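You operate a simulated robot arm through the tools that you are given. There is no shell and no other tool. Be economical: measure what you need, move in short steps, check, and stop when the job is done.

Carry out the task below with a simulated two-armed robot. There is one attempt and no reset: what you move stays moved.

Task
Take the pink swab and put it on the blue counter mat. Press the tone key of the repair bench three times. Put the blue gasket on the trolley deck. Take the yellow antenna and put it on the red card on the top of the island bench. Fetch the green antenna and stand it on top of the red spare radio. Put the purple attenuator on the top of the charger bench away on the top of the test desk. The order is free. Set down upright: green antenna.

It is judged by the outcome, as a careful person would: the job done as asked, and still so three seconds after it is handed in. It fails if anything else is knocked over, pushed out of place, dropped, spilled or broken.

Robot
Two 7-joint arms with three-finger grippers on one trunk, on a base that drives. Base frame: it is fixed to the floor where the robot stands at the start and does not move with it; the origin is under the middle of the robot, x ahead of it, y to its left, z up. Readings come in mm, degrees, newtons and seconds.
The left shoulder is at the start at [37, 154, 1021], the right one opposite. With the tool pointing down near the work surface each hand reaches from about 220 to 620 mm from the robot's upright axis, wherever it stands, measured 20 degrees to its own side. Places, roughly: blue counter mat [-1400, 1100, 900]; blue gasket (7x14x2 cm) [400, 400, 900]; green antenna (2x2x12 cm) [-3100, -2700, 900]; pink swab (2x2x13 cm) [500, -200, 900]; purple attenuator [-3250, -4500, 750]; red card [-1500, -2250, 750]; red spare radio [-3250, -3250, 750]; tone key of the repair bench [400, -200, 900]; top of the test desk [-3300, -1400, 800]; trolley deck [-1300, -1000, 800]; yellow antenna (2x2x12 cm) [-3100, -2600, 900]. Payload 2.69 kg a hand.
The tool frame of a hand sits at the grasp point between the pads (the TCP): z along the fingers, y along the line on which they close. The tips reach 29 mm beyond it. The gripper opens to 120 mm. The gripper's body begins 78 mm behind the TCP.
Orientation is that of the tool frame in the base frame, as a unit quaternion [x, y, z, w]. With the fingers straight down and closing along the base's y, the tool's x points along the base's -x, its y along +y and its z along -z.

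Tools
- The arms move only by the tool jog_arm. It takes "left_steps", "right_steps" or both (then of equal length, played together; a hand with none holds still); each is a list of rows, each an object of numbers (a shift or turn left out is 0, a gripper value left out holds the last): "dx", "dy", "dz": the shift along the tool's x, y, z in mm; "rx", "ry", "rz": the turn, a rotation vector about the tool's x, y, z in degrees; "claw": the finger opening in mm, from 0 to 120. In form: [{"dx": .., "dy": .., "dz": .., "rx": .., "ry": .., "rz": .., "claw": ..}, ...]. A call has 1 to 12 rows; each row is the pose to reach, as a shift and turn from the pose commanded when the call began, along the tool's axes at that moment. A row lasts 0.2 s, in which the tool goes at most 50 mm and 8.6 degrees; a call with a longer step from one row to the next is refused whole, and so is a gripper value outside its range. A pose out of reach is approached as far as the arm can. The call stops where the force on the tool passes 40 N (or 10 N more than at its start, if that is more) or the arm is blocked; 0.2 s more then pass. The fingers move at their own pace and stop on an object; they squeeze with about 45 N. The grip force told is the motor's: it shows also when the fingers shut on nothing. Time passes only in rows, and 0.2 s behind the last, so rows that repeat a pose let the fingers close. The reply holds the time, the measured pose of the TCP, the force on the tool along the base axes, the opening and the grip force, in the units named above and with some noise, with the torque about the TCP (base axes, N m) and any sound that the robot's microphone picked up, and new pictures: "show" is both (left out), scene, wrist or none (wrist: the cameras of the hands that moved).
- Cameras (640 x 400 px; columns grow to the right, rows downward): "scene" is now at [149.2, 6.8, 1183.4]; the picture's right is [0.08, -1.00, 0.00], its down [-0.40, -0.03, -0.92] and it looks along [0.91, 0.07, -0.40] (base axes); focal length 214 px, centre (320, 200). "left" rides on the left gripper at [63, 0, -104] in its tool frame; the picture's right is [-0.01, 1.00, 0.00], its down [-0.83, 0.00, -0.56] and it looks along [-0.56, 0.00, 0.83] (tool axes); focal length 275 px, centre (320, 200). "right" rides on the right gripper at [63, 0, -104] in its tool frame; the picture's right is [0.00, 1.00, 0.00], its down [-0.83, 0.00, -0.56] and it looks along [-0.56, 0.00, 0.83] (tool axes); focal length 275 px, centre (320, 200). There is no depth. A picture from a camera that has moved, and an enlarged one, comes with that camera's place and axes in the base frame and with its lens.
- move_column(by): slides the trunk up (or, below 0, down) by that many mm; the arms and the scene camera ride with it, the base frame stays. It gives what a move gives, with no picture.
- steer(legs): drives the robot by 1 to 6 legs, each [ahead, left, turn to the left] in mm, mm and degrees, along the robot's own axes; the way and the turn of a leg run together, so that a leg with both is an arc; at most 1500 mm and 180 degrees a leg. The arms and the cameras ride along, it lands a little off, and it stops where it bumps. It gives what a move gives, and a new picture of the scene camera.
- aim_head(pan, tilt): turns the head with the scene camera to pan (to the left, within 80 degrees either way) and tilt (down, from -29 to 69), counted from straight ahead of the robot. It gives what a move gives, and a new picture of the scene camera.
- inspect(camera, box): a new picture of the part [left, top, right, bottom] of that camera's present view, enlarged. It takes no simulated time.
- close_job(): hands the job in; it is judged then, once.

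Go step by step. Nothing tells you exact positions but the pictures and the camera data: compare them with the known pose of the tool, close in by small moves and look again before you grip or let go. The budget is 175 turns and 260 pictures, counting those below and the enlarged ones. Unless the task says otherwise, let go and move clear before handing in.

The tools are called after "Call:" by a JSON object that holds its "method" and its "body". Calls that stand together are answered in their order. jog_arm: Moves the arms, as the interface text tells. Its arguments: {"type":"object","properties":{"left_steps":{"type":"array"},"right_steps":{"type":"array"},"show":{"type":"string","enum":["both","scene","wrist","none"]}},"required":[]} The other tools are called the same way: move_column (by) slides the trunk up or down; steer (legs) drives the base; aim_head (pan, tilt) turns the head that bears the scene camera; inspect (camera, box) takes an enlarged picture of a part of a camera's view; close_job () hands the job in.

At the start:

```text
clock: 0.0
left_tool_pos: [362.9, 182.0, 1148.9]
left_orientation: [-0.001, 1.0, 0.0, 0.0]
left_contact_force: [-0.3, -1.2, 0.2]
left_ft_torque: [-0.02, -0.03, -0.04]
left_finger_gap: 120.0
left_finger_force: 0.1
right_tool_pos: [311.4, -147.7, 1062.4]
right_orientation: [0.0, 1.0, 0.0, 0.0]
right_contact_force: [-0.2, -0.6, 0.2]
right_ft_torque: [0.03, -0.01, -0.02]
right_finger_gap: 120.0
right_finger_force: 0.1
trunk travel left (down, up): [-387.0, 51.0]
robot x, y, heading: [-2.2, -1.5, -0.4]
head pan, tilt: [4.3, 23.6]
```

scene: 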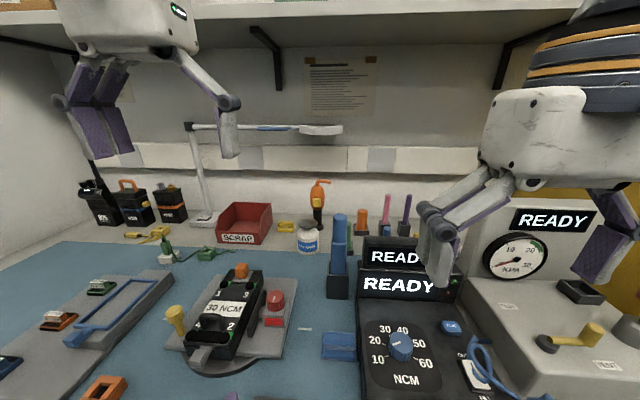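
right: 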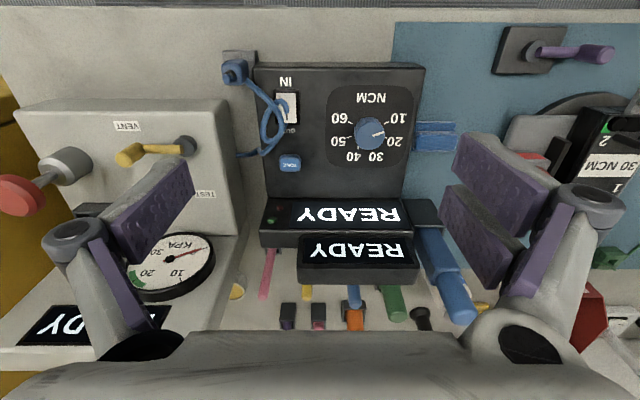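
left: 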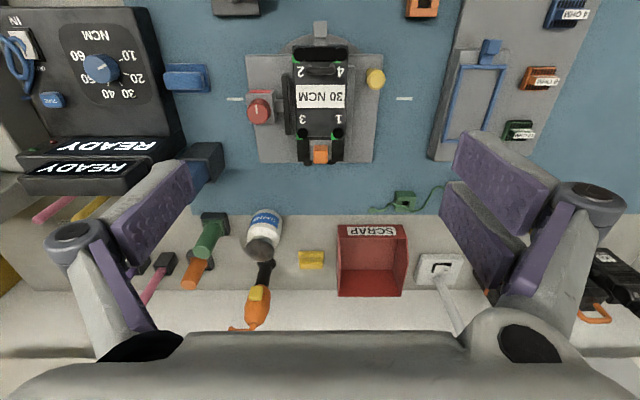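

I can see the repair bench with a console that has the "TONE" key, and swabs in a rack behind it. I'll enlarge the views to identify the parts.

Call:
{"method": "inspect", "body": {"camera": "right", "box": [220, 60, 460, 340]}}

Call:
{"method": "inspect", "body": {"camera": "scene", "box": [300, 170, 520, 400]}}

Call:
{"method": "inspect", "body": {"camera": "scene", "box": [0, 200, 300, 400]}}

```text
1.43 times, centred on (340, 200) of right
camera zoom: at [247.1, -146.6, 1164.1], right [0.0, 1.0, 0.0], down [0.83, 0.0, 0.56], along [0.56, 0.0, -0.83], focal length 393 px, centre (291, 200)
```

zoom: 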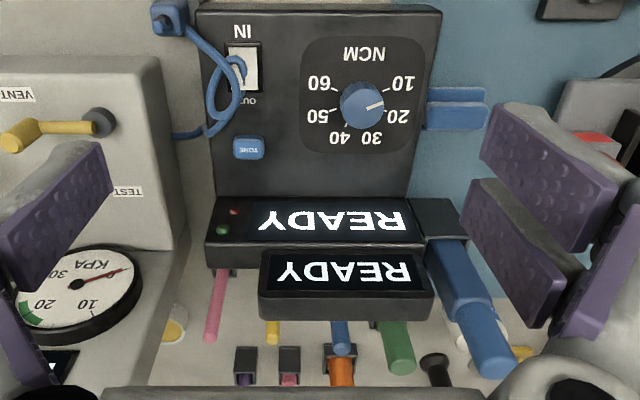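

```text
1.74 times, centred on (410, 285) of scene
camera zoom: at [149.2, 6.8, 1183.4], right [0.08, -1.0, 0.0], down [-0.4, -0.03, -0.92], along [0.91, 0.07, -0.4], focal length 373 px, centre (164, 52)
```

zoom: 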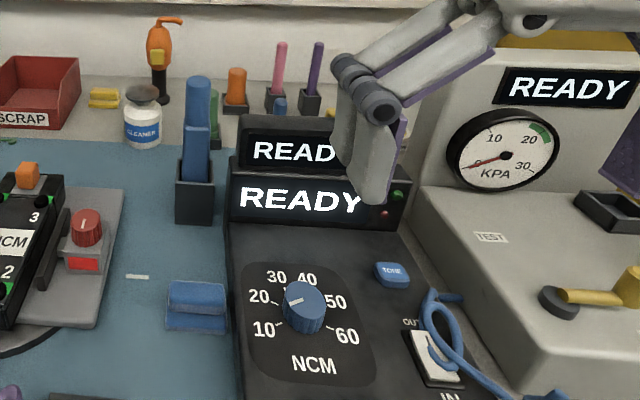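

```text
2.00 times, centred on (150, 300) of scene
camera zoom: at [149.2, 6.8, 1183.4], right [0.08, -1.0, 0.0], down [-0.4, -0.03, -0.92], along [0.91, 0.07, -0.4], focal length 429 px, centre (660, 0)
```

zoom: 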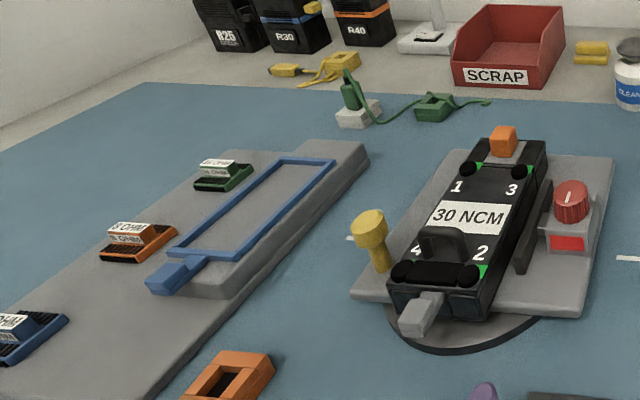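

The blue gasket is the blue frame with a tab on the grey board at left. There are two pink rods behind the console, so I'll move the right hand aside to see them properly.

Call:
{"method": "jog_arm", "body": {"right_steps": [{"dx": 10, "dy": -40, "dz": -20}, {"dx": 20, "dy": -80, "dz": -40}, {"dx": 30, "dy": -120, "dz": -60}, {"dx": 30, "dy": -160, "dz": -60}], "show": "scene"}}

Call:
{"method": "inspect", "body": {"camera": "scene", "box": [320, 170, 480, 270]}}

Call:
{"method": "inspect", "body": {"camera": "right", "box": [200, 160, 520, 360]}}

```text
clock: 1.0
left_tool_pos: [363.0, 182.5, 1149.5]
left_orientation: [-0.001, 1.0, -0.001, 0.001]
left_contact_force: [0.4, 0.2, -0.1]
left_ft_torque: [0.06, 0.0, -0.04]
left_finger_gap: 120.3
left_finger_force: 0.1
right_tool_pos: [302.2, -279.8, 1084.6]
right_orientation: [0.0, 1.0, 0.001, 0.0]
right_contact_force: [0.9, -0.6, 0.0]
right_ft_torque: [0.0, 0.01, 0.0]
right_finger_gap: 119.9
right_finger_force: 0.0
right hand out of reach, approached as far as the arm can: row 3, 4
trunk travel left (down, up): [-387.0, 51.0]
robot x, y, heading: [0.4, 0.2, -0.0]
head pan, tilt: [4.3, 23.6]
camera scene: at [149.5, 6.2, 1183.3], right [0.08, -1.0, 0.0], down [-0.4, -0.03, -0.92], along [0.91, 0.07, -0.4], focal length 214 px, centre (320, 200)
```

scene: 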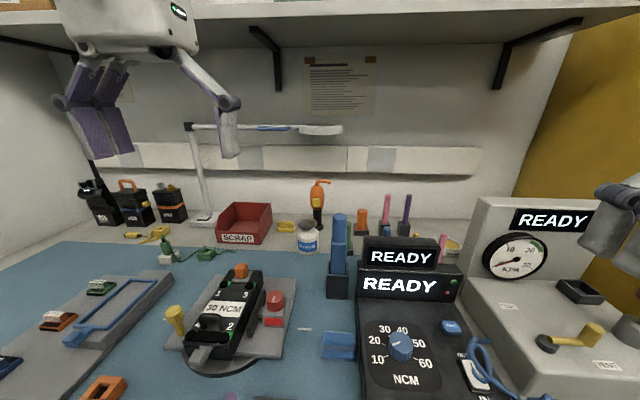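

```text
4.00 times, centred on (400, 220) of scene
camera zoom: at [149.5, 6.2, 1183.3], right [0.08, -1.0, 0.0], down [-0.4, -0.03, -0.92], along [0.91, 0.07, -0.4], focal length 858 px, centre (0, 120)
```

zoom: 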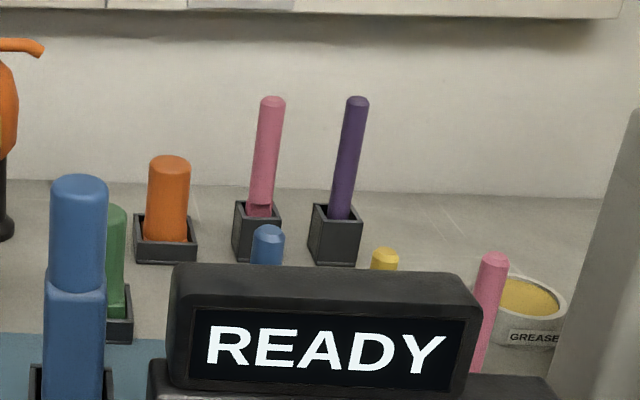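

```text
2.00 times, centred on (360, 260) of right
camera zoom: at [238.7, -279.1, 1187.5], right [0.0, 1.0, 0.0], down [0.83, 0.0, 0.56], along [0.56, 0.0, -0.83], focal length 551 px, centre (240, 80)
```

zoom: 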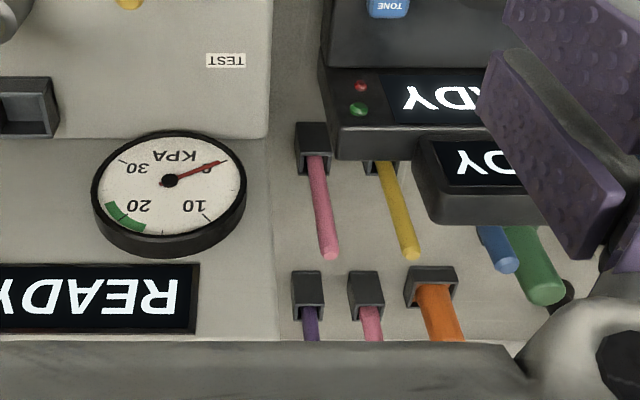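

The near pink rod in its holder is about (543, -219), top z≈943, and it matches the listed place. First I'll bring the right hand over the tone key at about (392, -182, 870) with the fingers closed.

Call:
{"method": "jog_arm", "body": {"right_steps": [{"dx": -30, "dy": 30, "dz": 20, "claw": 0}, {"dx": -60, "dy": 60, "dz": 50}, {"dx": -90, "dy": 98, "dz": 80}, {"dx": -90, "dy": 98, "dz": 115}]}}

```text
refused: row 2 steps farther than a row can; nothing moved
```

Call:
{"method": "jog_arm", "body": {"right_steps": [{"dx": -25, "dy": 25, "dz": 20, "claw": 0}, {"dx": -50, "dy": 50, "dz": 45}, {"dx": -75, "dy": 75, "dz": 75}, {"dx": -90, "dy": 98, "dz": 105}]}}

```text
clock: 2.0
left_tool_pos: [363.3, 182.3, 1149.0]
left_orientation: [-0.001, 1.0, 0.0, 0.0]
left_contact_force: [0.0, 0.5, -1.2]
left_ft_torque: [0.01, 0.0, 0.02]
left_finger_gap: 120.2
left_finger_force: 0.1
right_tool_pos: [392.3, -179.7, 981.2]
right_orientation: [0.0, 1.0, 0.0, 0.001]
right_contact_force: [0.3, 0.0, 1.1]
right_ft_torque: [0.01, 0.0, 0.0]
right_finger_gap: 0.1
right_finger_force: 28.6
trunk travel left (down, up): [-387.0, 51.0]
robot x, y, heading: [-0.4, 1.2, -0.3]
head pan, tilt: [4.3, 23.6]
camera scene: at [149.5, 7.3, 1183.3], right [0.08, -1.0, 0.0], down [-0.4, -0.03, -0.92], along [0.91, 0.07, -0.4], focal length 214 px, centre (320, 200)
camera right: at [329.3, -177.9, 1083.7], right [0.0, 1.0, 0.0], down [0.83, 0.0, 0.56], along [0.56, 0.0, -0.83], focal length 275 px, centre (320, 200)
```

scene: 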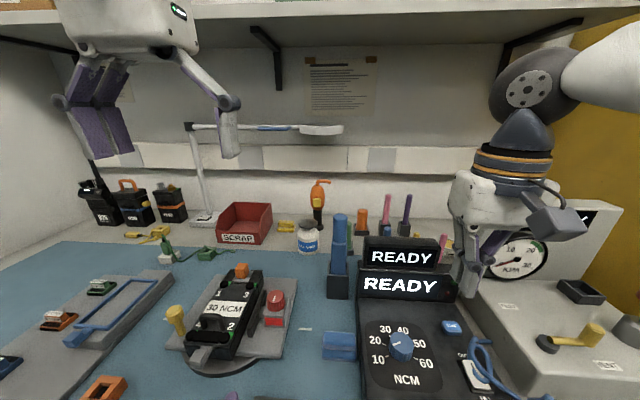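
right: 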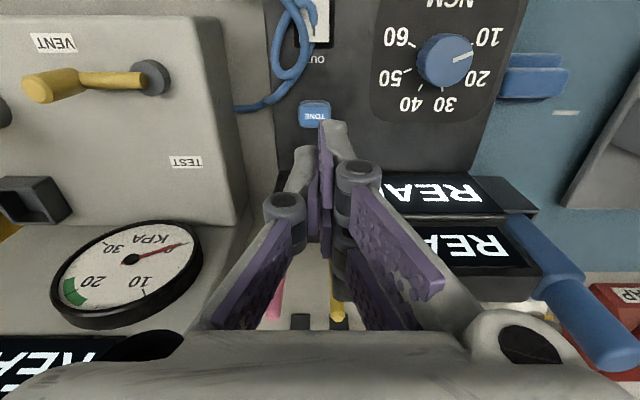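

The key sits directly below the fingertips. I'll lower until just above it.

Call:
{"method": "jog_arm", "body": {"right_steps": [{"dx": 0, "dy": -3, "dz": 40}, {"dx": 0, "dy": -3, "dz": 68}], "show": "wrist"}}

```text
clock: 2.6
left_tool_pos: [363.5, 182.4, 1149.5]
left_orientation: [-0.001, 1.0, 0.0, 0.0]
left_contact_force: [-0.6, 0.8, 0.0]
left_ft_torque: [0.03, -0.02, -0.01]
left_finger_gap: 119.8
left_finger_force: 0.0
right_tool_pos: [392.8, -186.4, 911.6]
right_orientation: [0.0, 1.0, 0.0, 0.0]
right_contact_force: [0.2, 0.2, -0.5]
right_ft_torque: [0.03, 0.01, 0.0]
right_finger_gap: 0.2
right_finger_force: 28.6
trunk travel left (down, up): [-387.0, 51.0]
robot x, y, heading: [-0.7, 2.0, 0.1]
head pan, tilt: [4.3, 23.6]
camera right: at [329.6, -184.5, 1014.4], right [0.0, 1.0, 0.0], down [0.83, 0.0, 0.56], along [0.56, 0.0, -0.83], focal length 275 px, centre (320, 200)
```

right: 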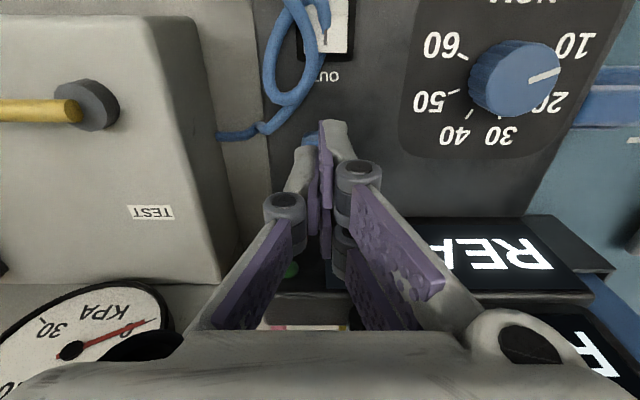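

Now I'll press gently in small steps, watching the force and sound.

Call:
{"method": "jog_arm", "body": {"right_steps": [{"dz": 5}, {"dz": 9}, {"dz": 12}, {"dz": 14}, {"dz": 16}, {"dz": 18}], "show": "none"}}

```text
clock: 4.0
left_tool_pos: [364.0, 182.8, 1149.8]
left_orientation: [-0.001, 1.0, 0.0, 0.0]
left_contact_force: [0.1, -0.2, -0.3]
left_ft_torque: [0.02, 0.01, -0.01]
left_finger_gap: 120.0
left_finger_force: 0.1
right_tool_pos: [390.6, -183.2, 893.8]
right_orientation: [0.0, 1.0, 0.0, 0.0]
right_contact_force: [0.3, -0.3, 0.5]
right_ft_torque: [-0.02, -0.04, -0.04]
right_finger_gap: 6.0
right_finger_force: 28.5
trunk travel left (down, up): [-387.0, 51.0]
robot x, y, heading: [-3.1, -2.0, 0.3]
head pan, tilt: [4.3, 23.6]
```

The finger gap reads 6 mm, which is odd. I'll look before going on.

Call:
{"method": "inspect", "body": {"camera": "right", "box": [220, 90, 420, 215]}}

Call:
{"method": "inspect", "body": {"camera": "scene", "box": [380, 250, 540, 350]}}

```text
3.20 times, centred on (320, 152) of right
camera zoom: at [328.1, -182.5, 997.2], right [0.0, 1.0, 0.0], down [0.83, 0.0, 0.56], along [0.56, 0.0, -0.83], focal length 881 px, centre (320, 352)
```

zoom: 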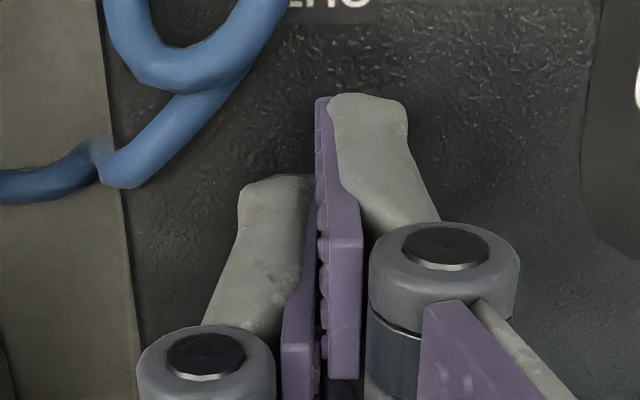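

```text
4.00 times, centred on (460, 300) of scene
camera zoom: at [149.2, 6.8, 1183.4], right [0.08, -1.0, 0.0], down [-0.4, -0.03, -0.92], along [0.91, 0.07, -0.4], focal length 858 px, centre (-240, -200)
```

zoom: 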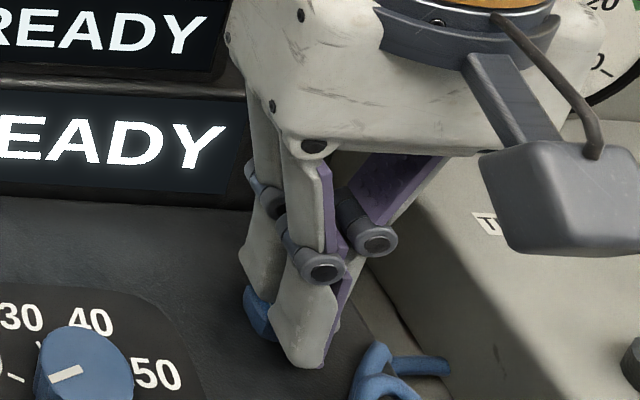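

Call:
{"method": "jog_arm", "body": {"right_steps": [{"dz": -20}, {"dz": -50}], "show": "both"}}

Call:
{"method": "inspect", "body": {"camera": "scene", "box": [380, 250, 540, 350]}}

Call:
{"method": "inspect", "body": {"camera": "right", "box": [220, 90, 420, 215]}}

```text
clock: 4.6
left_tool_pos: [362.7, 182.2, 1149.7]
left_orientation: [-0.002, 1.0, 0.0, 0.001]
left_contact_force: [0.2, 0.6, 0.1]
left_ft_torque: [0.01, 0.01, 0.0]
left_finger_gap: 119.9
left_finger_force: 0.0
right_tool_pos: [389.7, -184.6, 945.0]
right_orientation: [0.001, 1.0, 0.0, 0.0]
right_contact_force: [-0.4, -0.3, 0.2]
right_ft_torque: [0.01, 0.02, 0.02]
right_finger_gap: 0.2
right_finger_force: 28.6
trunk travel left (down, up): [-387.0, 51.0]
robot x, y, heading: [1.9, 1.3, 0.1]
head pan, tilt: [4.3, 23.6]
camera scene: at [149.0, 6.8, 1183.5], right [0.08, -1.0, 0.0], down [-0.4, -0.03, -0.92], along [0.91, 0.07, -0.4], focal length 214 px, centre (320, 200)
camera right: at [327.1, -182.2, 1048.3], right [0.0, 1.0, 0.0], down [0.83, 0.0, 0.56], along [0.56, 0.0, -0.83], focal length 275 px, centre (320, 200)
```

scene: 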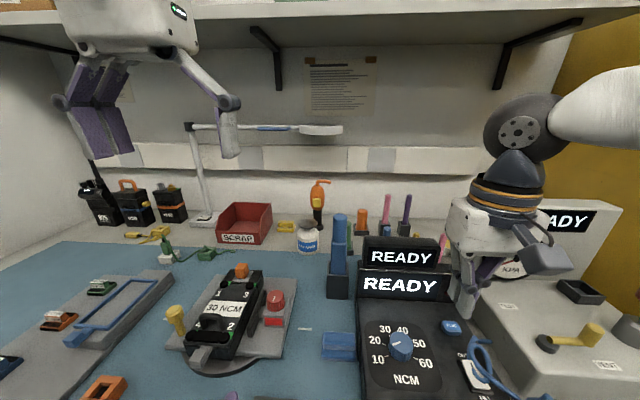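
right: 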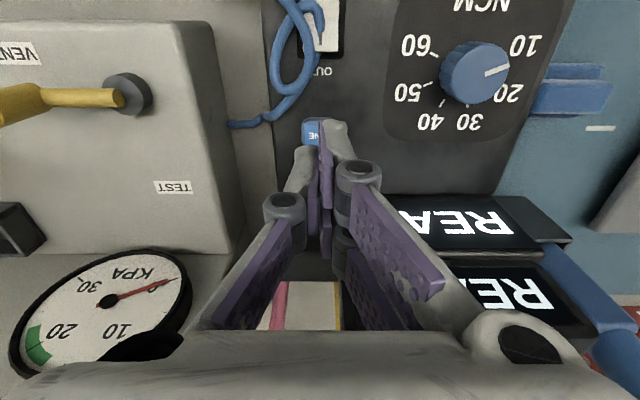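

```text
4.00 times, centred on (460, 300) of scene
camera zoom: at [149.0, 6.8, 1183.5], right [0.08, -1.0, 0.0], down [-0.4, -0.03, -0.92], along [0.91, 0.07, -0.4], focal length 858 px, centre (-240, -200)
```

zoom: 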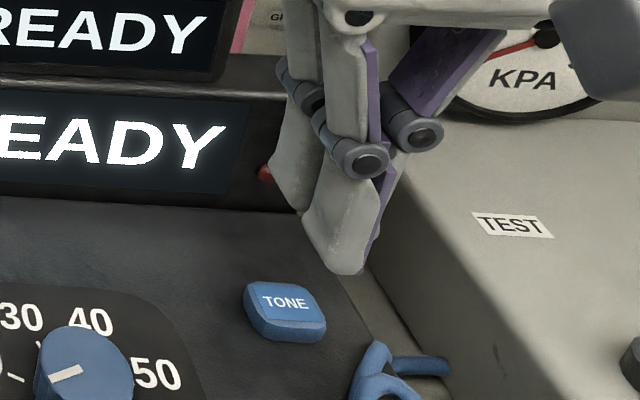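

```text
3.20 times, centred on (320, 152) of right
camera zoom: at [327.1, -182.2, 1048.3], right [0.0, 1.0, 0.0], down [0.83, 0.0, 0.56], along [0.56, 0.0, -0.83], focal length 881 px, centre (320, 352)
```

zoom: 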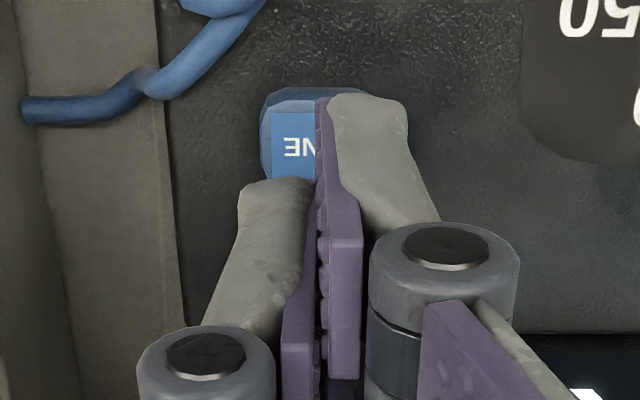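

The key lies right below the TCP but no press was noted. I'll press again more deeply, in fine steps.

Call:
{"method": "jog_arm", "body": {"right_steps": [{"dx": 0, "dz": 40}, {"dz": 50}, {"dz": 53}, {"dz": 56}, {"dz": 59}, {"dz": 62}], "show": "wrist"}}

Call:
{"method": "inspect", "body": {"camera": "scene", "box": [380, 250, 540, 350]}}

```text
clock: 6.0
left_tool_pos: [361.4, 182.2, 1150.7]
left_orientation: [0.0, 1.0, 0.0, 0.002]
left_contact_force: [-0.4, 0.6, 0.3]
left_ft_torque: [-0.02, 0.02, 0.01]
left_finger_gap: 120.1
left_finger_force: 0.0
right_tool_pos: [393.0, -182.5, 889.2]
right_orientation: [0.0, 1.0, 0.002, 0.006]
right_contact_force: [-8.7, -2.7, 35.1]
right_ft_torque: [-0.01, 0.26, 0.1]
right_finger_gap: 6.0
right_finger_force: 28.3
trunk travel left (down, up): [-387.0, 51.0]
robot x, y, heading: [0.9, 1.1, 0.1]
head pan, tilt: [4.3, 23.6]
heard: click
stopped in row 6 (right hand): the force on the tool passed its limit at 43 N (the readings are from after the stop); the commanded pose is now the measured one
camera right: at [328.0, -181.3, 990.4], right [0.0, 1.0, 0.0], down [0.82, 0.0, 0.57], along [0.57, 0.0, -0.82], focal length 275 px, centre (320, 200)
```

right: 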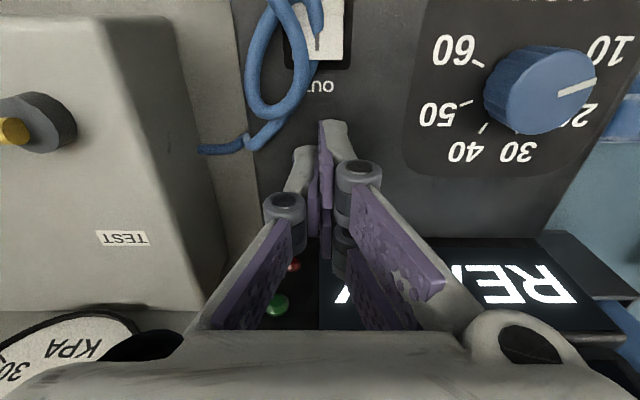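

```text
4.00 times, centred on (460, 300) of scene
camera zoom: at [146.6, 7.0, 1183.9], right [0.07, -1.0, 0.0], down [-0.4, -0.03, -0.92], along [0.91, 0.07, -0.4], focal length 858 px, centre (-240, -200)
```

zoom: 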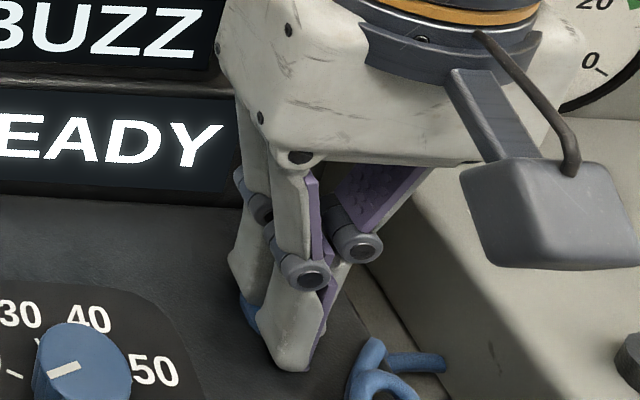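

A click was heard and the top display now shows BUZZ, so one press registered. I'll release and check the display.

Call:
{"method": "jog_arm", "body": {"right_steps": [{"dz": -18}, {"dz": -18}, {"dz": -18}], "show": "scene"}}

```text
clock: 6.8
left_tool_pos: [363.5, 181.8, 1150.3]
left_orientation: [0.0, 1.0, 0.0, 0.001]
left_contact_force: [0.1, -0.3, -0.2]
left_ft_torque: [0.0, -0.01, -0.01]
left_finger_gap: 120.1
left_finger_force: 0.0
right_tool_pos: [394.5, -181.9, 901.9]
right_orientation: [0.0, 1.0, 0.001, 0.003]
right_contact_force: [0.1, 0.7, 0.5]
right_ft_torque: [-0.03, 0.0, 0.01]
right_finger_gap: 0.0
right_finger_force: 28.7
trunk travel left (down, up): [-387.0, 51.0]
robot x, y, heading: [-1.3, 0.8, 0.1]
head pan, tilt: [4.3, 23.6]
camera scene: at [149.3, 6.6, 1183.3], right [0.08, -1.0, 0.0], down [-0.4, -0.03, -0.92], along [0.91, 0.07, -0.4], focal length 214 px, centre (320, 200)
```

scene: 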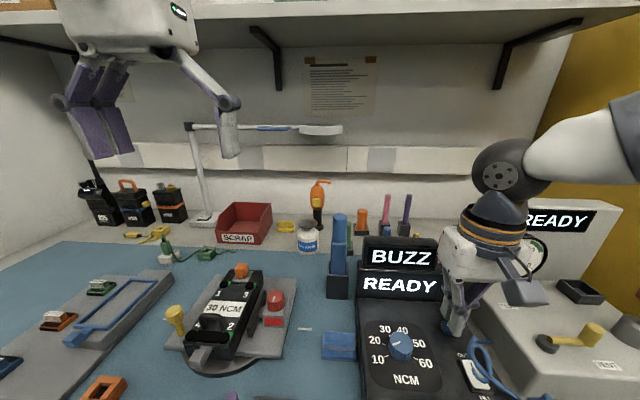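

Call:
{"method": "jog_arm", "body": {"right_steps": [{"dz": 8}, {"dz": 12}, {"dz": 15}, {"dz": 18}, {"dz": 21}, {"dz": 24}], "show": "none"}}

```text
clock: 8.0
left_tool_pos: [360.8, 180.7, 1150.2]
left_orientation: [0.0, 1.0, 0.001, 0.003]
left_contact_force: [0.3, -0.6, -1.0]
left_ft_torque: [-0.03, 0.0, 0.02]
left_finger_gap: 119.9
left_finger_force: 0.0
right_tool_pos: [393.9, -183.0, 888.0]
right_orientation: [0.0, 1.0, 0.001, 0.009]
right_contact_force: [-6.6, -2.9, 33.7]
right_ft_torque: [-0.03, 0.32, 0.07]
right_finger_gap: 5.9
right_finger_force: 28.4
trunk travel left (down, up): [-387.0, 51.0]
robot x, y, heading: [1.2, 2.3, 0.1]
head pan, tilt: [4.3, 23.6]
heard: click
stopped in row 5 (right hand): the force on the tool passed its limit at 44 N (the readings are from after the stop); the commanded pose is now the measured one
```

Second click heard. I'll release now and press a third time in the next call.

Call:
{"method": "jog_arm", "body": {"right_steps": [{"dz": -18}, {"dz": -18}, {"dz": -18}], "show": "none"}}

Call:
{"method": "jog_arm", "body": {"right_steps": [{"dz": 8}, {"dz": 12}, {"dz": 15}, {"dz": 18}, {"dz": 21}, {"dz": 24}], "show": "none"}}

```text
clock: 8.8
left_tool_pos: [363.4, 182.2, 1149.0]
left_orientation: [0.0, 1.0, 0.0, 0.0]
left_contact_force: [0.1, 1.0, -1.0]
left_ft_torque: [0.01, 0.04, 0.01]
left_finger_gap: 119.6
left_finger_force: 0.1
right_tool_pos: [395.2, -183.2, 905.0]
right_orientation: [0.0, 1.0, 0.002, 0.006]
right_contact_force: [0.0, 0.0, 0.3]
right_ft_torque: [0.02, 0.0, -0.02]
right_finger_gap: 0.0
right_finger_force: 28.4
trunk travel left (down, up): [-387.0, 51.0]
robot x, y, heading: [-1.3, -0.3, -0.0]
head pan, tilt: [4.3, 23.6]
```

```text
clock: 10.0
left_tool_pos: [360.6, 181.5, 1150.7]
left_orientation: [0.0, 1.0, 0.0, 0.002]
left_contact_force: [0.1, -0.4, 0.2]
left_ft_torque: [0.0, 0.02, -0.01]
left_finger_gap: 120.1
left_finger_force: 0.0
right_tool_pos: [395.2, -182.0, 889.2]
right_orientation: [0.001, 1.0, 0.003, 0.012]
right_contact_force: [-7.9, -3.3, 33.9]
right_ft_torque: [-0.03, 0.46, 0.08]
right_finger_gap: 5.9
right_finger_force: 28.2
trunk travel left (down, up): [-387.0, 51.0]
robot x, y, heading: [-1.7, -0.3, -0.3]
head pan, tilt: [4.3, 23.6]
heard: click
stopped in row 6 (right hand): the force on the tool passed its limit at 43 N (the readings are from after the stop); the commanded pose is now the measured one
```

Three presses done. I'll lift well clear and look toward the swab.

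Call:
{"method": "jog_arm", "body": {"right_steps": [{"dz": -40}, {"dz": -85}, {"dz": -130}, {"dz": -170, "claw": 50}, {"dz": -200, "dy": -20, "dx": -15, "claw": 50}]}}

Call:
{"method": "inspect", "body": {"camera": "scene", "box": [340, 170, 560, 320]}}

```text
clock: 11.2
left_tool_pos: [364.7, 180.7, 1148.6]
left_orientation: [-0.001, 1.0, 0.001, -0.001]
left_contact_force: [-0.3, 0.0, 0.6]
left_ft_torque: [-0.02, 0.0, 0.02]
left_finger_gap: 120.0
left_finger_force: 0.1
right_tool_pos: [405.8, -204.8, 1086.5]
right_orientation: [0.0, 1.0, 0.002, 0.008]
right_contact_force: [-0.1, -0.1, 0.9]
right_ft_torque: [-0.02, -0.02, -0.01]
right_finger_gap: 50.0
right_finger_force: 0.1
trunk travel left (down, up): [-387.0, 51.0]
robot x, y, heading: [1.0, -1.3, -0.1]
head pan, tilt: [4.3, 23.6]
camera scene: at [149.3, 6.1, 1183.4], right [0.07, -1.0, 0.0], down [-0.4, -0.03, -0.92], along [0.91, 0.07, -0.4], focal length 214 px, centre (320, 200)
camera right: at [341.4, -205.2, 1188.4], right [0.0, 1.0, 0.0], down [0.82, 0.0, 0.57], along [0.57, 0.01, -0.82], focal length 275 px, centre (320, 200)
```

scene: 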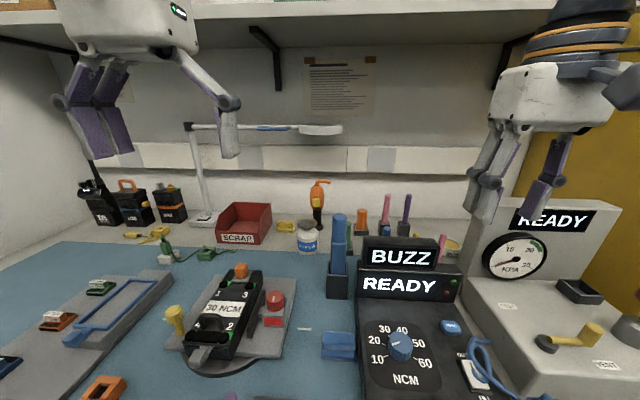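
right: 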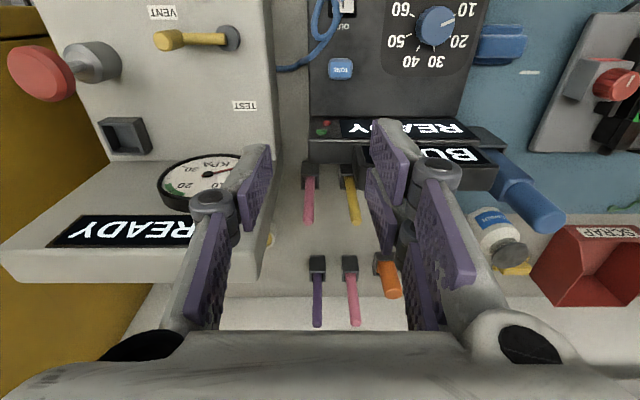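

```text
2.67 times, centred on (450, 245) of scene
camera zoom: at [149.3, 6.1, 1183.4], right [0.07, -1.0, 0.0], down [-0.4, -0.03, -0.92], along [0.91, 0.07, -0.4], focal length 572 px, centre (-27, 80)
```

zoom: 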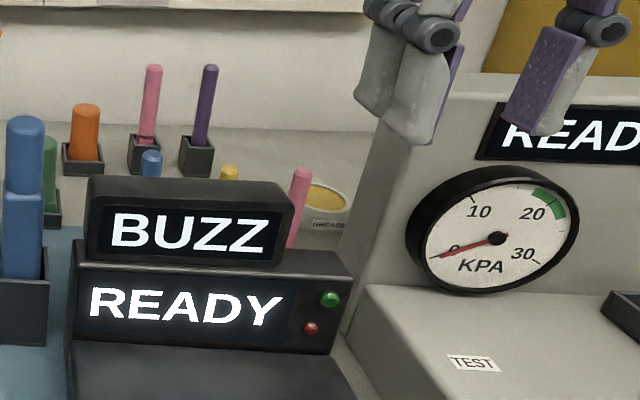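

I place the swab top at (541, -220, 943). The gauge slab (top z≈1033, edge y≈-253) would foul the gripper body, so I'll rotate the right hand 90° to close along x.

Call:
{"method": "jog_arm", "body": {"right_steps": [{"rz": 8.2}, {"rz": 16.4}, {"rz": 24.6}, {"rz": 32.8}, {"rz": 41}, {"rz": 49.2}, {"rz": 57.4}, {"rz": 65.6}, {"rz": 73.8}, {"rz": 82}, {"rz": 90}]}}

```text
clock: 13.6
left_tool_pos: [364.2, 181.4, 1149.3]
left_orientation: [0.0, 1.0, -0.001, 0.001]
left_contact_force: [0.7, 1.1, -0.4]
left_ft_torque: [0.02, 0.01, 0.0]
left_finger_gap: 120.1
left_finger_force: 0.0
right_tool_pos: [406.9, -203.9, 1086.5]
right_orientation: [0.709, 0.706, 0.008, 0.005]
right_contact_force: [-0.3, 0.5, 0.5]
right_ft_torque: [-0.02, 0.0, 0.02]
right_finger_gap: 50.0
right_finger_force: 0.1
trunk travel left (down, up): [-387.0, 51.0]
robot x, y, heading: [1.0, -3.5, 0.1]
head pan, tilt: [4.3, 23.6]
camera scene: at [149.2, 6.4, 1183.4], right [0.07, -1.0, 0.0], down [-0.4, -0.03, -0.92], along [0.91, 0.07, -0.4], focal length 214 px, centre (320, 200)
camera right: at [405.4, -139.7, 1188.1], right [1.0, 0.0, 0.02], down [-0.01, -0.83, 0.55], along [0.02, -0.55, -0.83], focal length 275 px, centre (320, 200)
```

scene: 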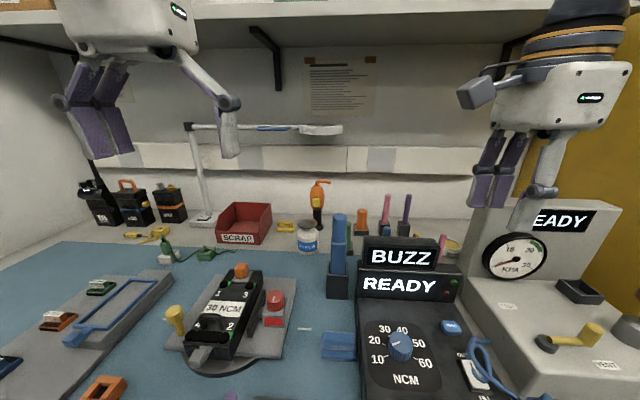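
right: 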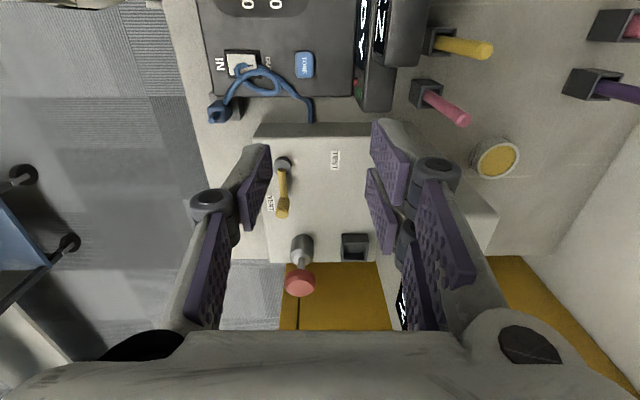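

Call:
{"method": "jog_arm", "body": {"right_steps": [{"dy": 45, "dx": -5}, {"dy": 90, "dx": -10}, {"dy": 134, "dx": -14}, {"dy": 134, "dx": -14, "dz": 45}]}}

```text
clock: 14.6
left_tool_pos: [364.7, 181.0, 1148.9]
left_orientation: [0.0, 1.0, -0.001, 0.0]
left_contact_force: [1.0, 0.3, 0.6]
left_ft_torque: [0.04, 0.0, 0.01]
left_finger_gap: 119.9
left_finger_force: 0.1
right_tool_pos: [542.2, -218.1, 1041.8]
right_orientation: [0.707, 0.707, 0.008, 0.005]
right_contact_force: [-0.2, 0.6, 0.7]
right_ft_torque: [-0.01, 0.03, -0.02]
right_finger_gap: 49.9
right_finger_force: 0.0
right hand out of reach, approached as far as the arm can: row 3
trunk travel left (down, up): [-387.0, 51.0]
robot x, y, heading: [-1.7, -2.9, 0.0]
head pan, tilt: [4.3, 23.6]
camera scene: at [149.7, 6.1, 1183.3], right [0.07, -1.0, 0.0], down [-0.4, -0.03, -0.92], along [0.91, 0.07, -0.4], focal length 214 px, centre (320, 200)
camera right: at [540.9, -154.1, 1144.6], right [1.0, 0.0, 0.02], down [-0.01, -0.83, 0.55], along [0.02, -0.55, -0.83], focal length 275 px, centre (320, 200)
```

scene: 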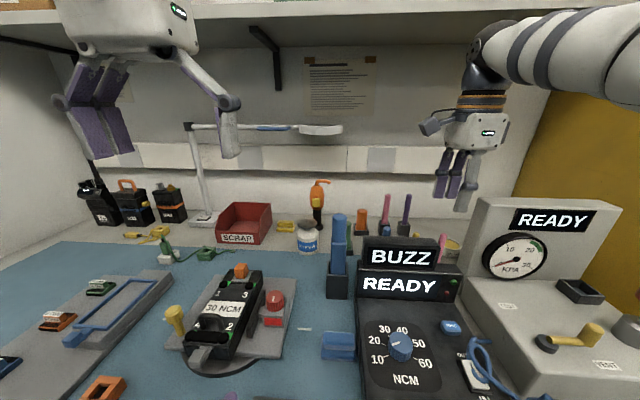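
right: 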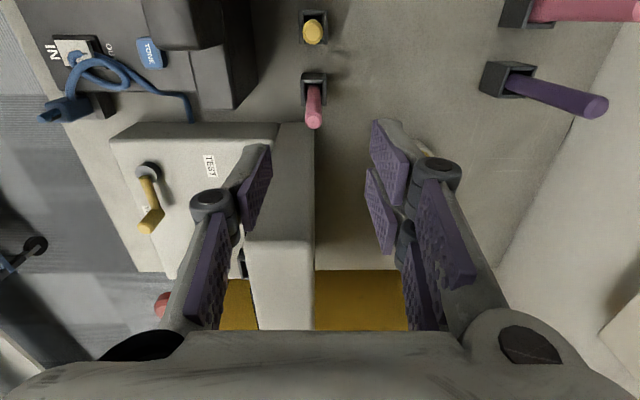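

The swab is directly below. I'll descend toward it.

Call:
{"method": "jog_arm", "body": {"right_steps": [{"dz": 45}, {"dz": 75}]}}

Call:
{"method": "inspect", "body": {"camera": "scene", "box": [400, 170, 500, 280]}}

```text
clock: 15.2
left_tool_pos: [364.2, 181.5, 1148.4]
left_orientation: [0.0, 1.0, -0.001, -0.001]
left_contact_force: [-0.2, 0.5, 0.8]
left_ft_torque: [-0.01, 0.01, 0.0]
left_finger_gap: 120.3
left_finger_force: 0.0
right_tool_pos: [545.1, -217.3, 968.2]
right_orientation: [0.707, 0.707, 0.008, 0.005]
right_contact_force: [0.9, -0.3, 0.1]
right_ft_torque: [0.04, -0.01, 0.01]
right_finger_gap: 50.0
right_finger_force: 0.1
trunk travel left (down, up): [-387.0, 51.0]
robot x, y, heading: [-0.6, -0.6, -0.2]
head pan, tilt: [4.3, 23.6]
camera scene: at [149.3, 6.5, 1183.4], right [0.07, -1.0, 0.0], down [-0.4, -0.03, -0.92], along [0.91, 0.07, -0.4], focal length 214 px, centre (320, 200)
camera right: at [542.4, -153.2, 1071.0], right [1.0, 0.0, 0.02], down [-0.01, -0.83, 0.55], along [0.02, -0.55, -0.83], focal length 275 px, centre (320, 200)
```

scene: 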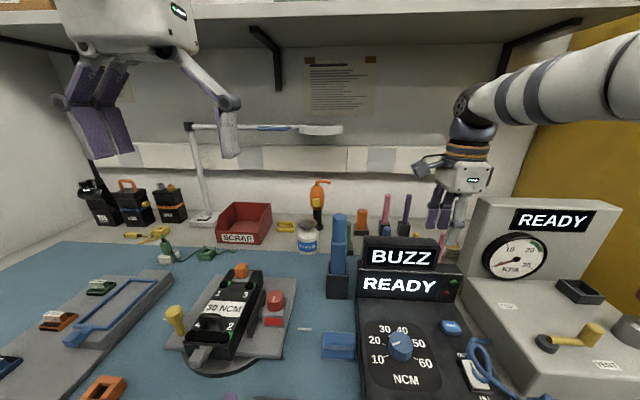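
right: 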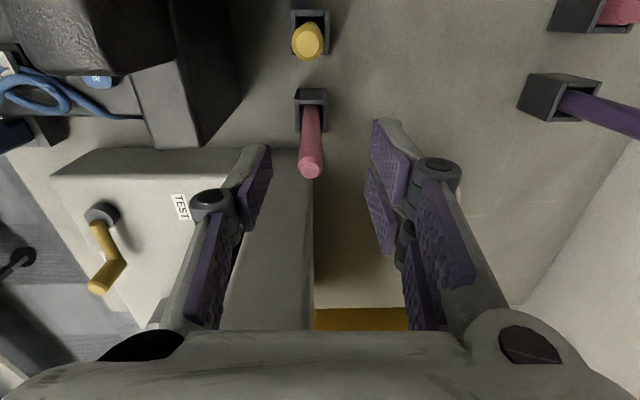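

```text
3.64 times, centred on (450, 225) of scene
camera zoom: at [149.3, 6.5, 1183.4], right [0.07, -1.0, 0.0], down [-0.4, -0.03, -0.92], along [0.91, 0.07, -0.4], focal length 780 px, centre (-153, 109)
```

zoom: 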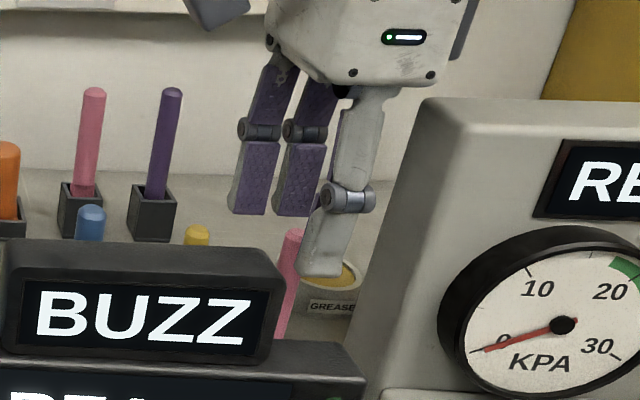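

Call:
{"method": "jog_arm", "body": {"right_steps": [{"dz": 25, "dy": -3, "dx": -2}, {"dz": 52, "dy": -3, "dx": -2}]}}

Call:
{"method": "inspect", "body": {"camera": "scene", "box": [400, 170, 500, 280]}}

```text
clock: 15.7
left_tool_pos: [361.5, 182.7, 1150.5]
left_orientation: [0.0, 1.0, -0.001, 0.002]
left_contact_force: [-0.4, -0.5, -0.5]
left_ft_torque: [-0.02, 0.0, 0.03]
left_finger_gap: 120.1
left_finger_force: 0.0
right_tool_pos: [543.7, -221.5, 945.8]
right_orientation: [0.707, 0.707, 0.018, 0.018]
right_contact_force: [-7.0, 4.2, 17.9]
right_ft_torque: [-1.1, -0.26, -0.38]
right_finger_gap: 50.1
right_finger_force: 0.1
trunk travel left (down, up): [-387.0, 51.0]
robot x, y, heading: [1.2, -0.9, 0.0]
head pan, tilt: [4.3, 23.6]
stopped in row 2 (right hand): the force on the tool passed its limit at 60 N (the readings are from after the stop); the commanded pose is now the measured one
camera scene: at [147.1, 7.4, 1184.0], right [0.07, -1.0, 0.0], down [-0.4, -0.03, -0.92], along [0.91, 0.07, -0.4], focal length 214 px, centre (320, 200)
camera right: at [538.6, -155.2, 1049.1], right [1.0, 0.0, 0.05], down [-0.02, -0.83, 0.56], along [0.04, -0.56, -0.83], focal length 275 px, centre (320, 200)
```

scene: 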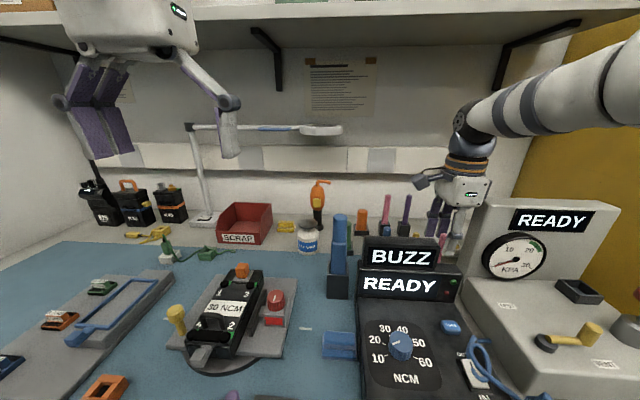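
right: 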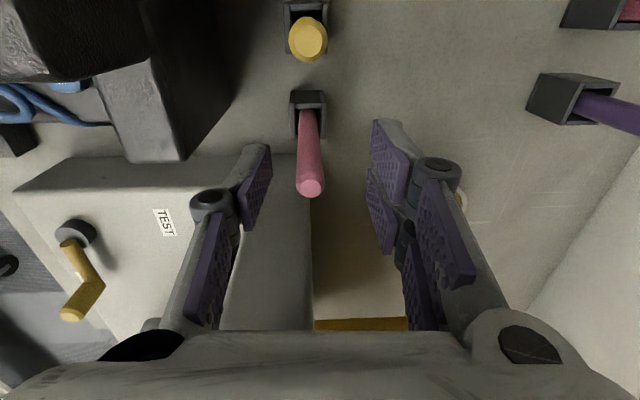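

```text
3.64 times, centred on (450, 225) of scene
camera zoom: at [147.1, 7.4, 1184.0], right [0.07, -1.0, 0.0], down [-0.4, -0.03, -0.92], along [0.91, 0.07, -0.4], focal length 780 px, centre (-153, 109)
```

zoom: 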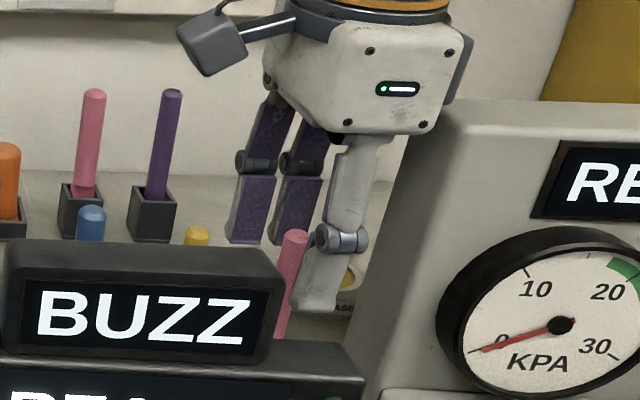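

The hand body touched the gauge slab at z≈946. I'll back up and tilt the hand 20° so its body leans away (+y) from the slab.

Call:
{"method": "jog_arm", "body": {"right_steps": [{"dz": -35}, {"dz": -35, "ry": -7, "rx": 1}, {"dz": -35, "ry": -14, "rx": 2}, {"dz": -35, "ry": -20, "rx": 2.9}]}}

Call:
{"method": "inspect", "body": {"camera": "scene", "box": [400, 170, 500, 280]}}

```text
clock: 16.7
left_tool_pos: [364.1, 180.6, 1149.1]
left_orientation: [0.001, 1.0, 0.0, 0.0]
left_contact_force: [0.1, 0.4, -0.1]
left_ft_torque: [0.01, -0.02, 0.0]
left_finger_gap: 120.1
left_finger_force: 0.0
right_tool_pos: [543.6, -221.3, 977.4]
right_orientation: [0.698, 0.695, -0.126, 0.121]
right_contact_force: [-0.3, 0.2, -0.5]
right_ft_torque: [-0.03, 0.0, 0.02]
right_finger_gap: 49.7
right_finger_force: 0.1
trunk travel left (down, up): [-387.0, 51.0]
robot x, y, heading: [5.9, -0.3, -0.0]
head pan, tilt: [4.3, 23.6]
camera scene: at [149.5, 6.6, 1183.3], right [0.07, -1.0, 0.0], down [-0.4, -0.03, -0.92], along [0.91, 0.07, -0.4], focal length 214 px, centre (320, 200)
camera right: at [544.9, -125.0, 1052.4], right [1.0, 0.0, -0.01], down [0.0, -0.59, 0.81], along [-0.01, -0.81, -0.59], focal length 275 px, centre (320, 200)
```

scene: 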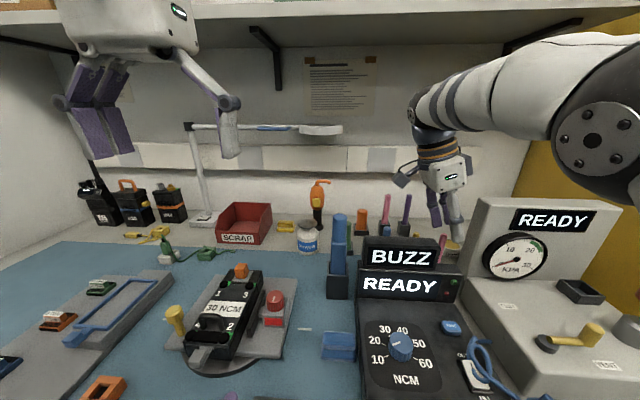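
right: 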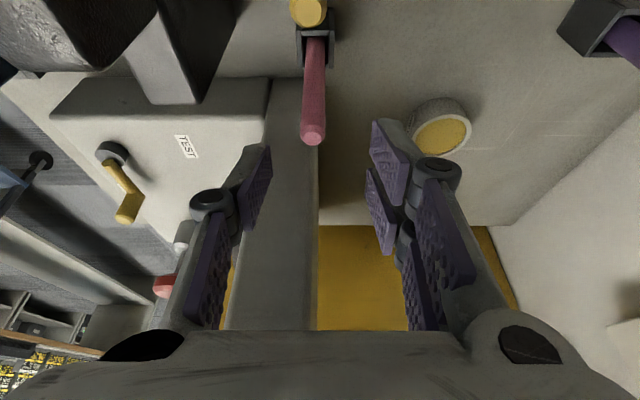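

```text
3.64 times, centred on (450, 225) of scene
camera zoom: at [149.5, 6.6, 1183.3], right [0.07, -1.0, 0.0], down [-0.4, -0.03, -0.92], along [0.91, 0.07, -0.4], focal length 780 px, centre (-153, 109)
```

zoom: 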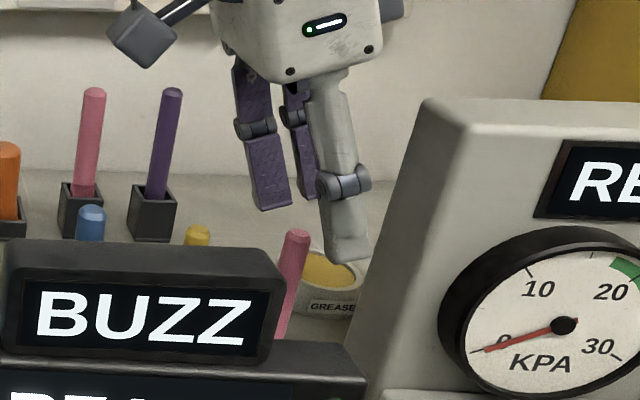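

Call:
{"method": "jog_arm", "body": {"right_steps": [{"dx": 7, "dy": -2.6, "dz": 18}, {"dx": 14, "dy": -2.6, "dz": 37}, {"dx": 21, "dy": -2.6, "dz": 55}]}}

Call:
{"method": "inspect", "body": {"camera": "scene", "box": [400, 170, 500, 280]}}

```text
clock: 17.5
left_tool_pos: [364.2, 181.9, 1149.4]
left_orientation: [0.001, 1.0, 0.0, 0.0]
left_contact_force: [-0.1, -0.8, -0.7]
left_ft_torque: [-0.03, 0.05, 0.0]
left_finger_gap: 119.9
left_finger_force: 0.0
right_tool_pos: [541.5, -219.6, 918.2]
right_orientation: [0.699, 0.694, -0.125, 0.12]
right_contact_force: [0.6, 1.0, 0.2]
right_ft_torque: [0.01, 0.0, 0.02]
right_finger_gap: 50.0
right_finger_force: 0.0
trunk travel left (down, up): [-387.0, 51.0]
robot x, y, heading: [1.7, -2.2, 0.1]
head pan, tilt: [4.3, 23.6]
camera scene: at [149.5, 6.4, 1183.4], right [0.07, -1.0, 0.0], down [-0.4, -0.03, -0.92], along [0.91, 0.07, -0.4], focal length 214 px, centre (320, 200)
camera right: at [541.7, -123.3, 992.8], right [1.0, 0.0, -0.01], down [0.0, -0.59, 0.81], along [-0.01, -0.81, -0.59], focal length 275 px, centre (320, 200)
```

scene: 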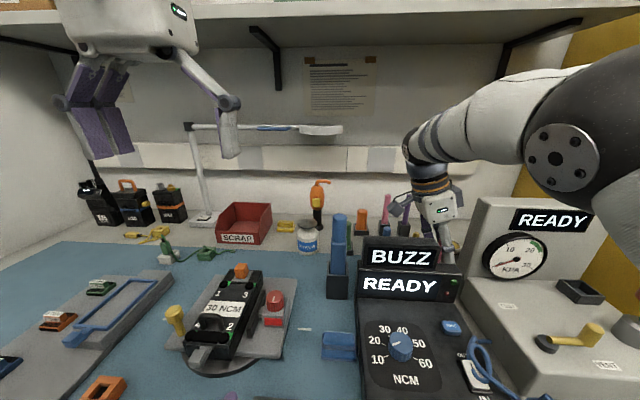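
right: 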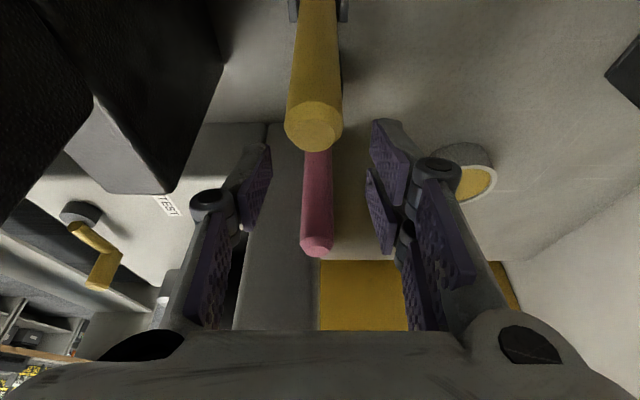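

```text
3.64 times, centred on (450, 225) of scene
camera zoom: at [149.5, 6.4, 1183.4], right [0.07, -1.0, 0.0], down [-0.4, -0.03, -0.92], along [0.91, 0.07, -0.4], focal length 780 px, centre (-153, 109)
```

zoom: 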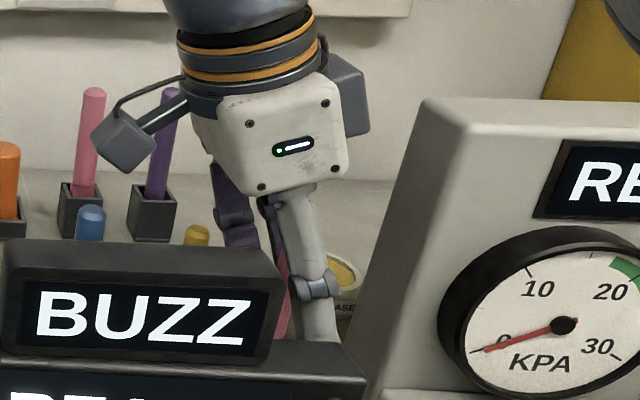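

The swab now stands between the pads with the body clear of slab and yellow rod. I'll close on it.

Call:
{"method": "jog_arm", "body": {"right_steps": [{"claw": 10}, {"claw": 10}, {"claw": 10}], "show": "wrist"}}

```text
clock: 18.3
left_tool_pos: [363.4, 180.9, 1149.4]
left_orientation: [0.0, 1.0, 0.001, 0.0]
left_contact_force: [0.4, 0.1, 0.3]
left_ft_torque: [0.01, 0.0, -0.02]
left_finger_gap: 120.2
left_finger_force: 0.1
right_tool_pos: [539.6, -219.5, 918.8]
right_orientation: [0.699, 0.694, -0.126, 0.12]
right_contact_force: [0.0, 0.2, 0.3]
right_ft_torque: [-0.03, 0.05, -0.01]
right_finger_gap: 11.4
right_finger_force: 0.8
trunk travel left (down, up): [-387.0, 51.0]
robot x, y, heading: [-4.9, 1.9, 0.0]
head pan, tilt: [4.3, 23.6]
camera right: at [541.4, -123.2, 993.0], right [1.0, 0.0, -0.01], down [0.0, -0.59, 0.81], along [-0.01, -0.81, -0.59], focal length 275 px, centre (320, 200)
```

right: 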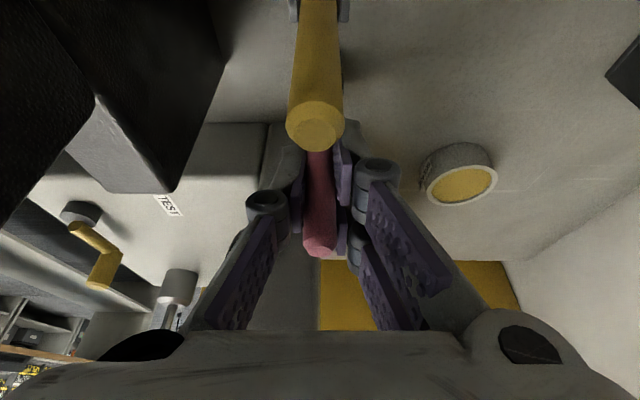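

Call:
{"method": "jog_arm", "body": {"right_steps": [{"claw": 0}, {"claw": 0}, {"claw": 0}], "show": "none"}}

```text
clock: 19.1
left_tool_pos: [363.2, 182.3, 1148.7]
left_orientation: [0.0, 1.0, 0.0, 0.0]
left_contact_force: [0.6, 0.0, -0.3]
left_ft_torque: [0.0, 0.0, 0.01]
left_finger_gap: 119.9
left_finger_force: 0.2
right_tool_pos: [540.5, -220.2, 919.2]
right_orientation: [0.698, 0.694, -0.126, 0.12]
right_contact_force: [0.9, 0.3, 0.3]
right_ft_torque: [0.01, -0.01, 0.01]
right_finger_gap: 8.5
right_finger_force: 36.3
trunk travel left (down, up): [-387.0, 51.0]
robot x, y, heading: [-1.0, -1.4, -0.2]
head pan, tilt: [4.3, 23.6]
```

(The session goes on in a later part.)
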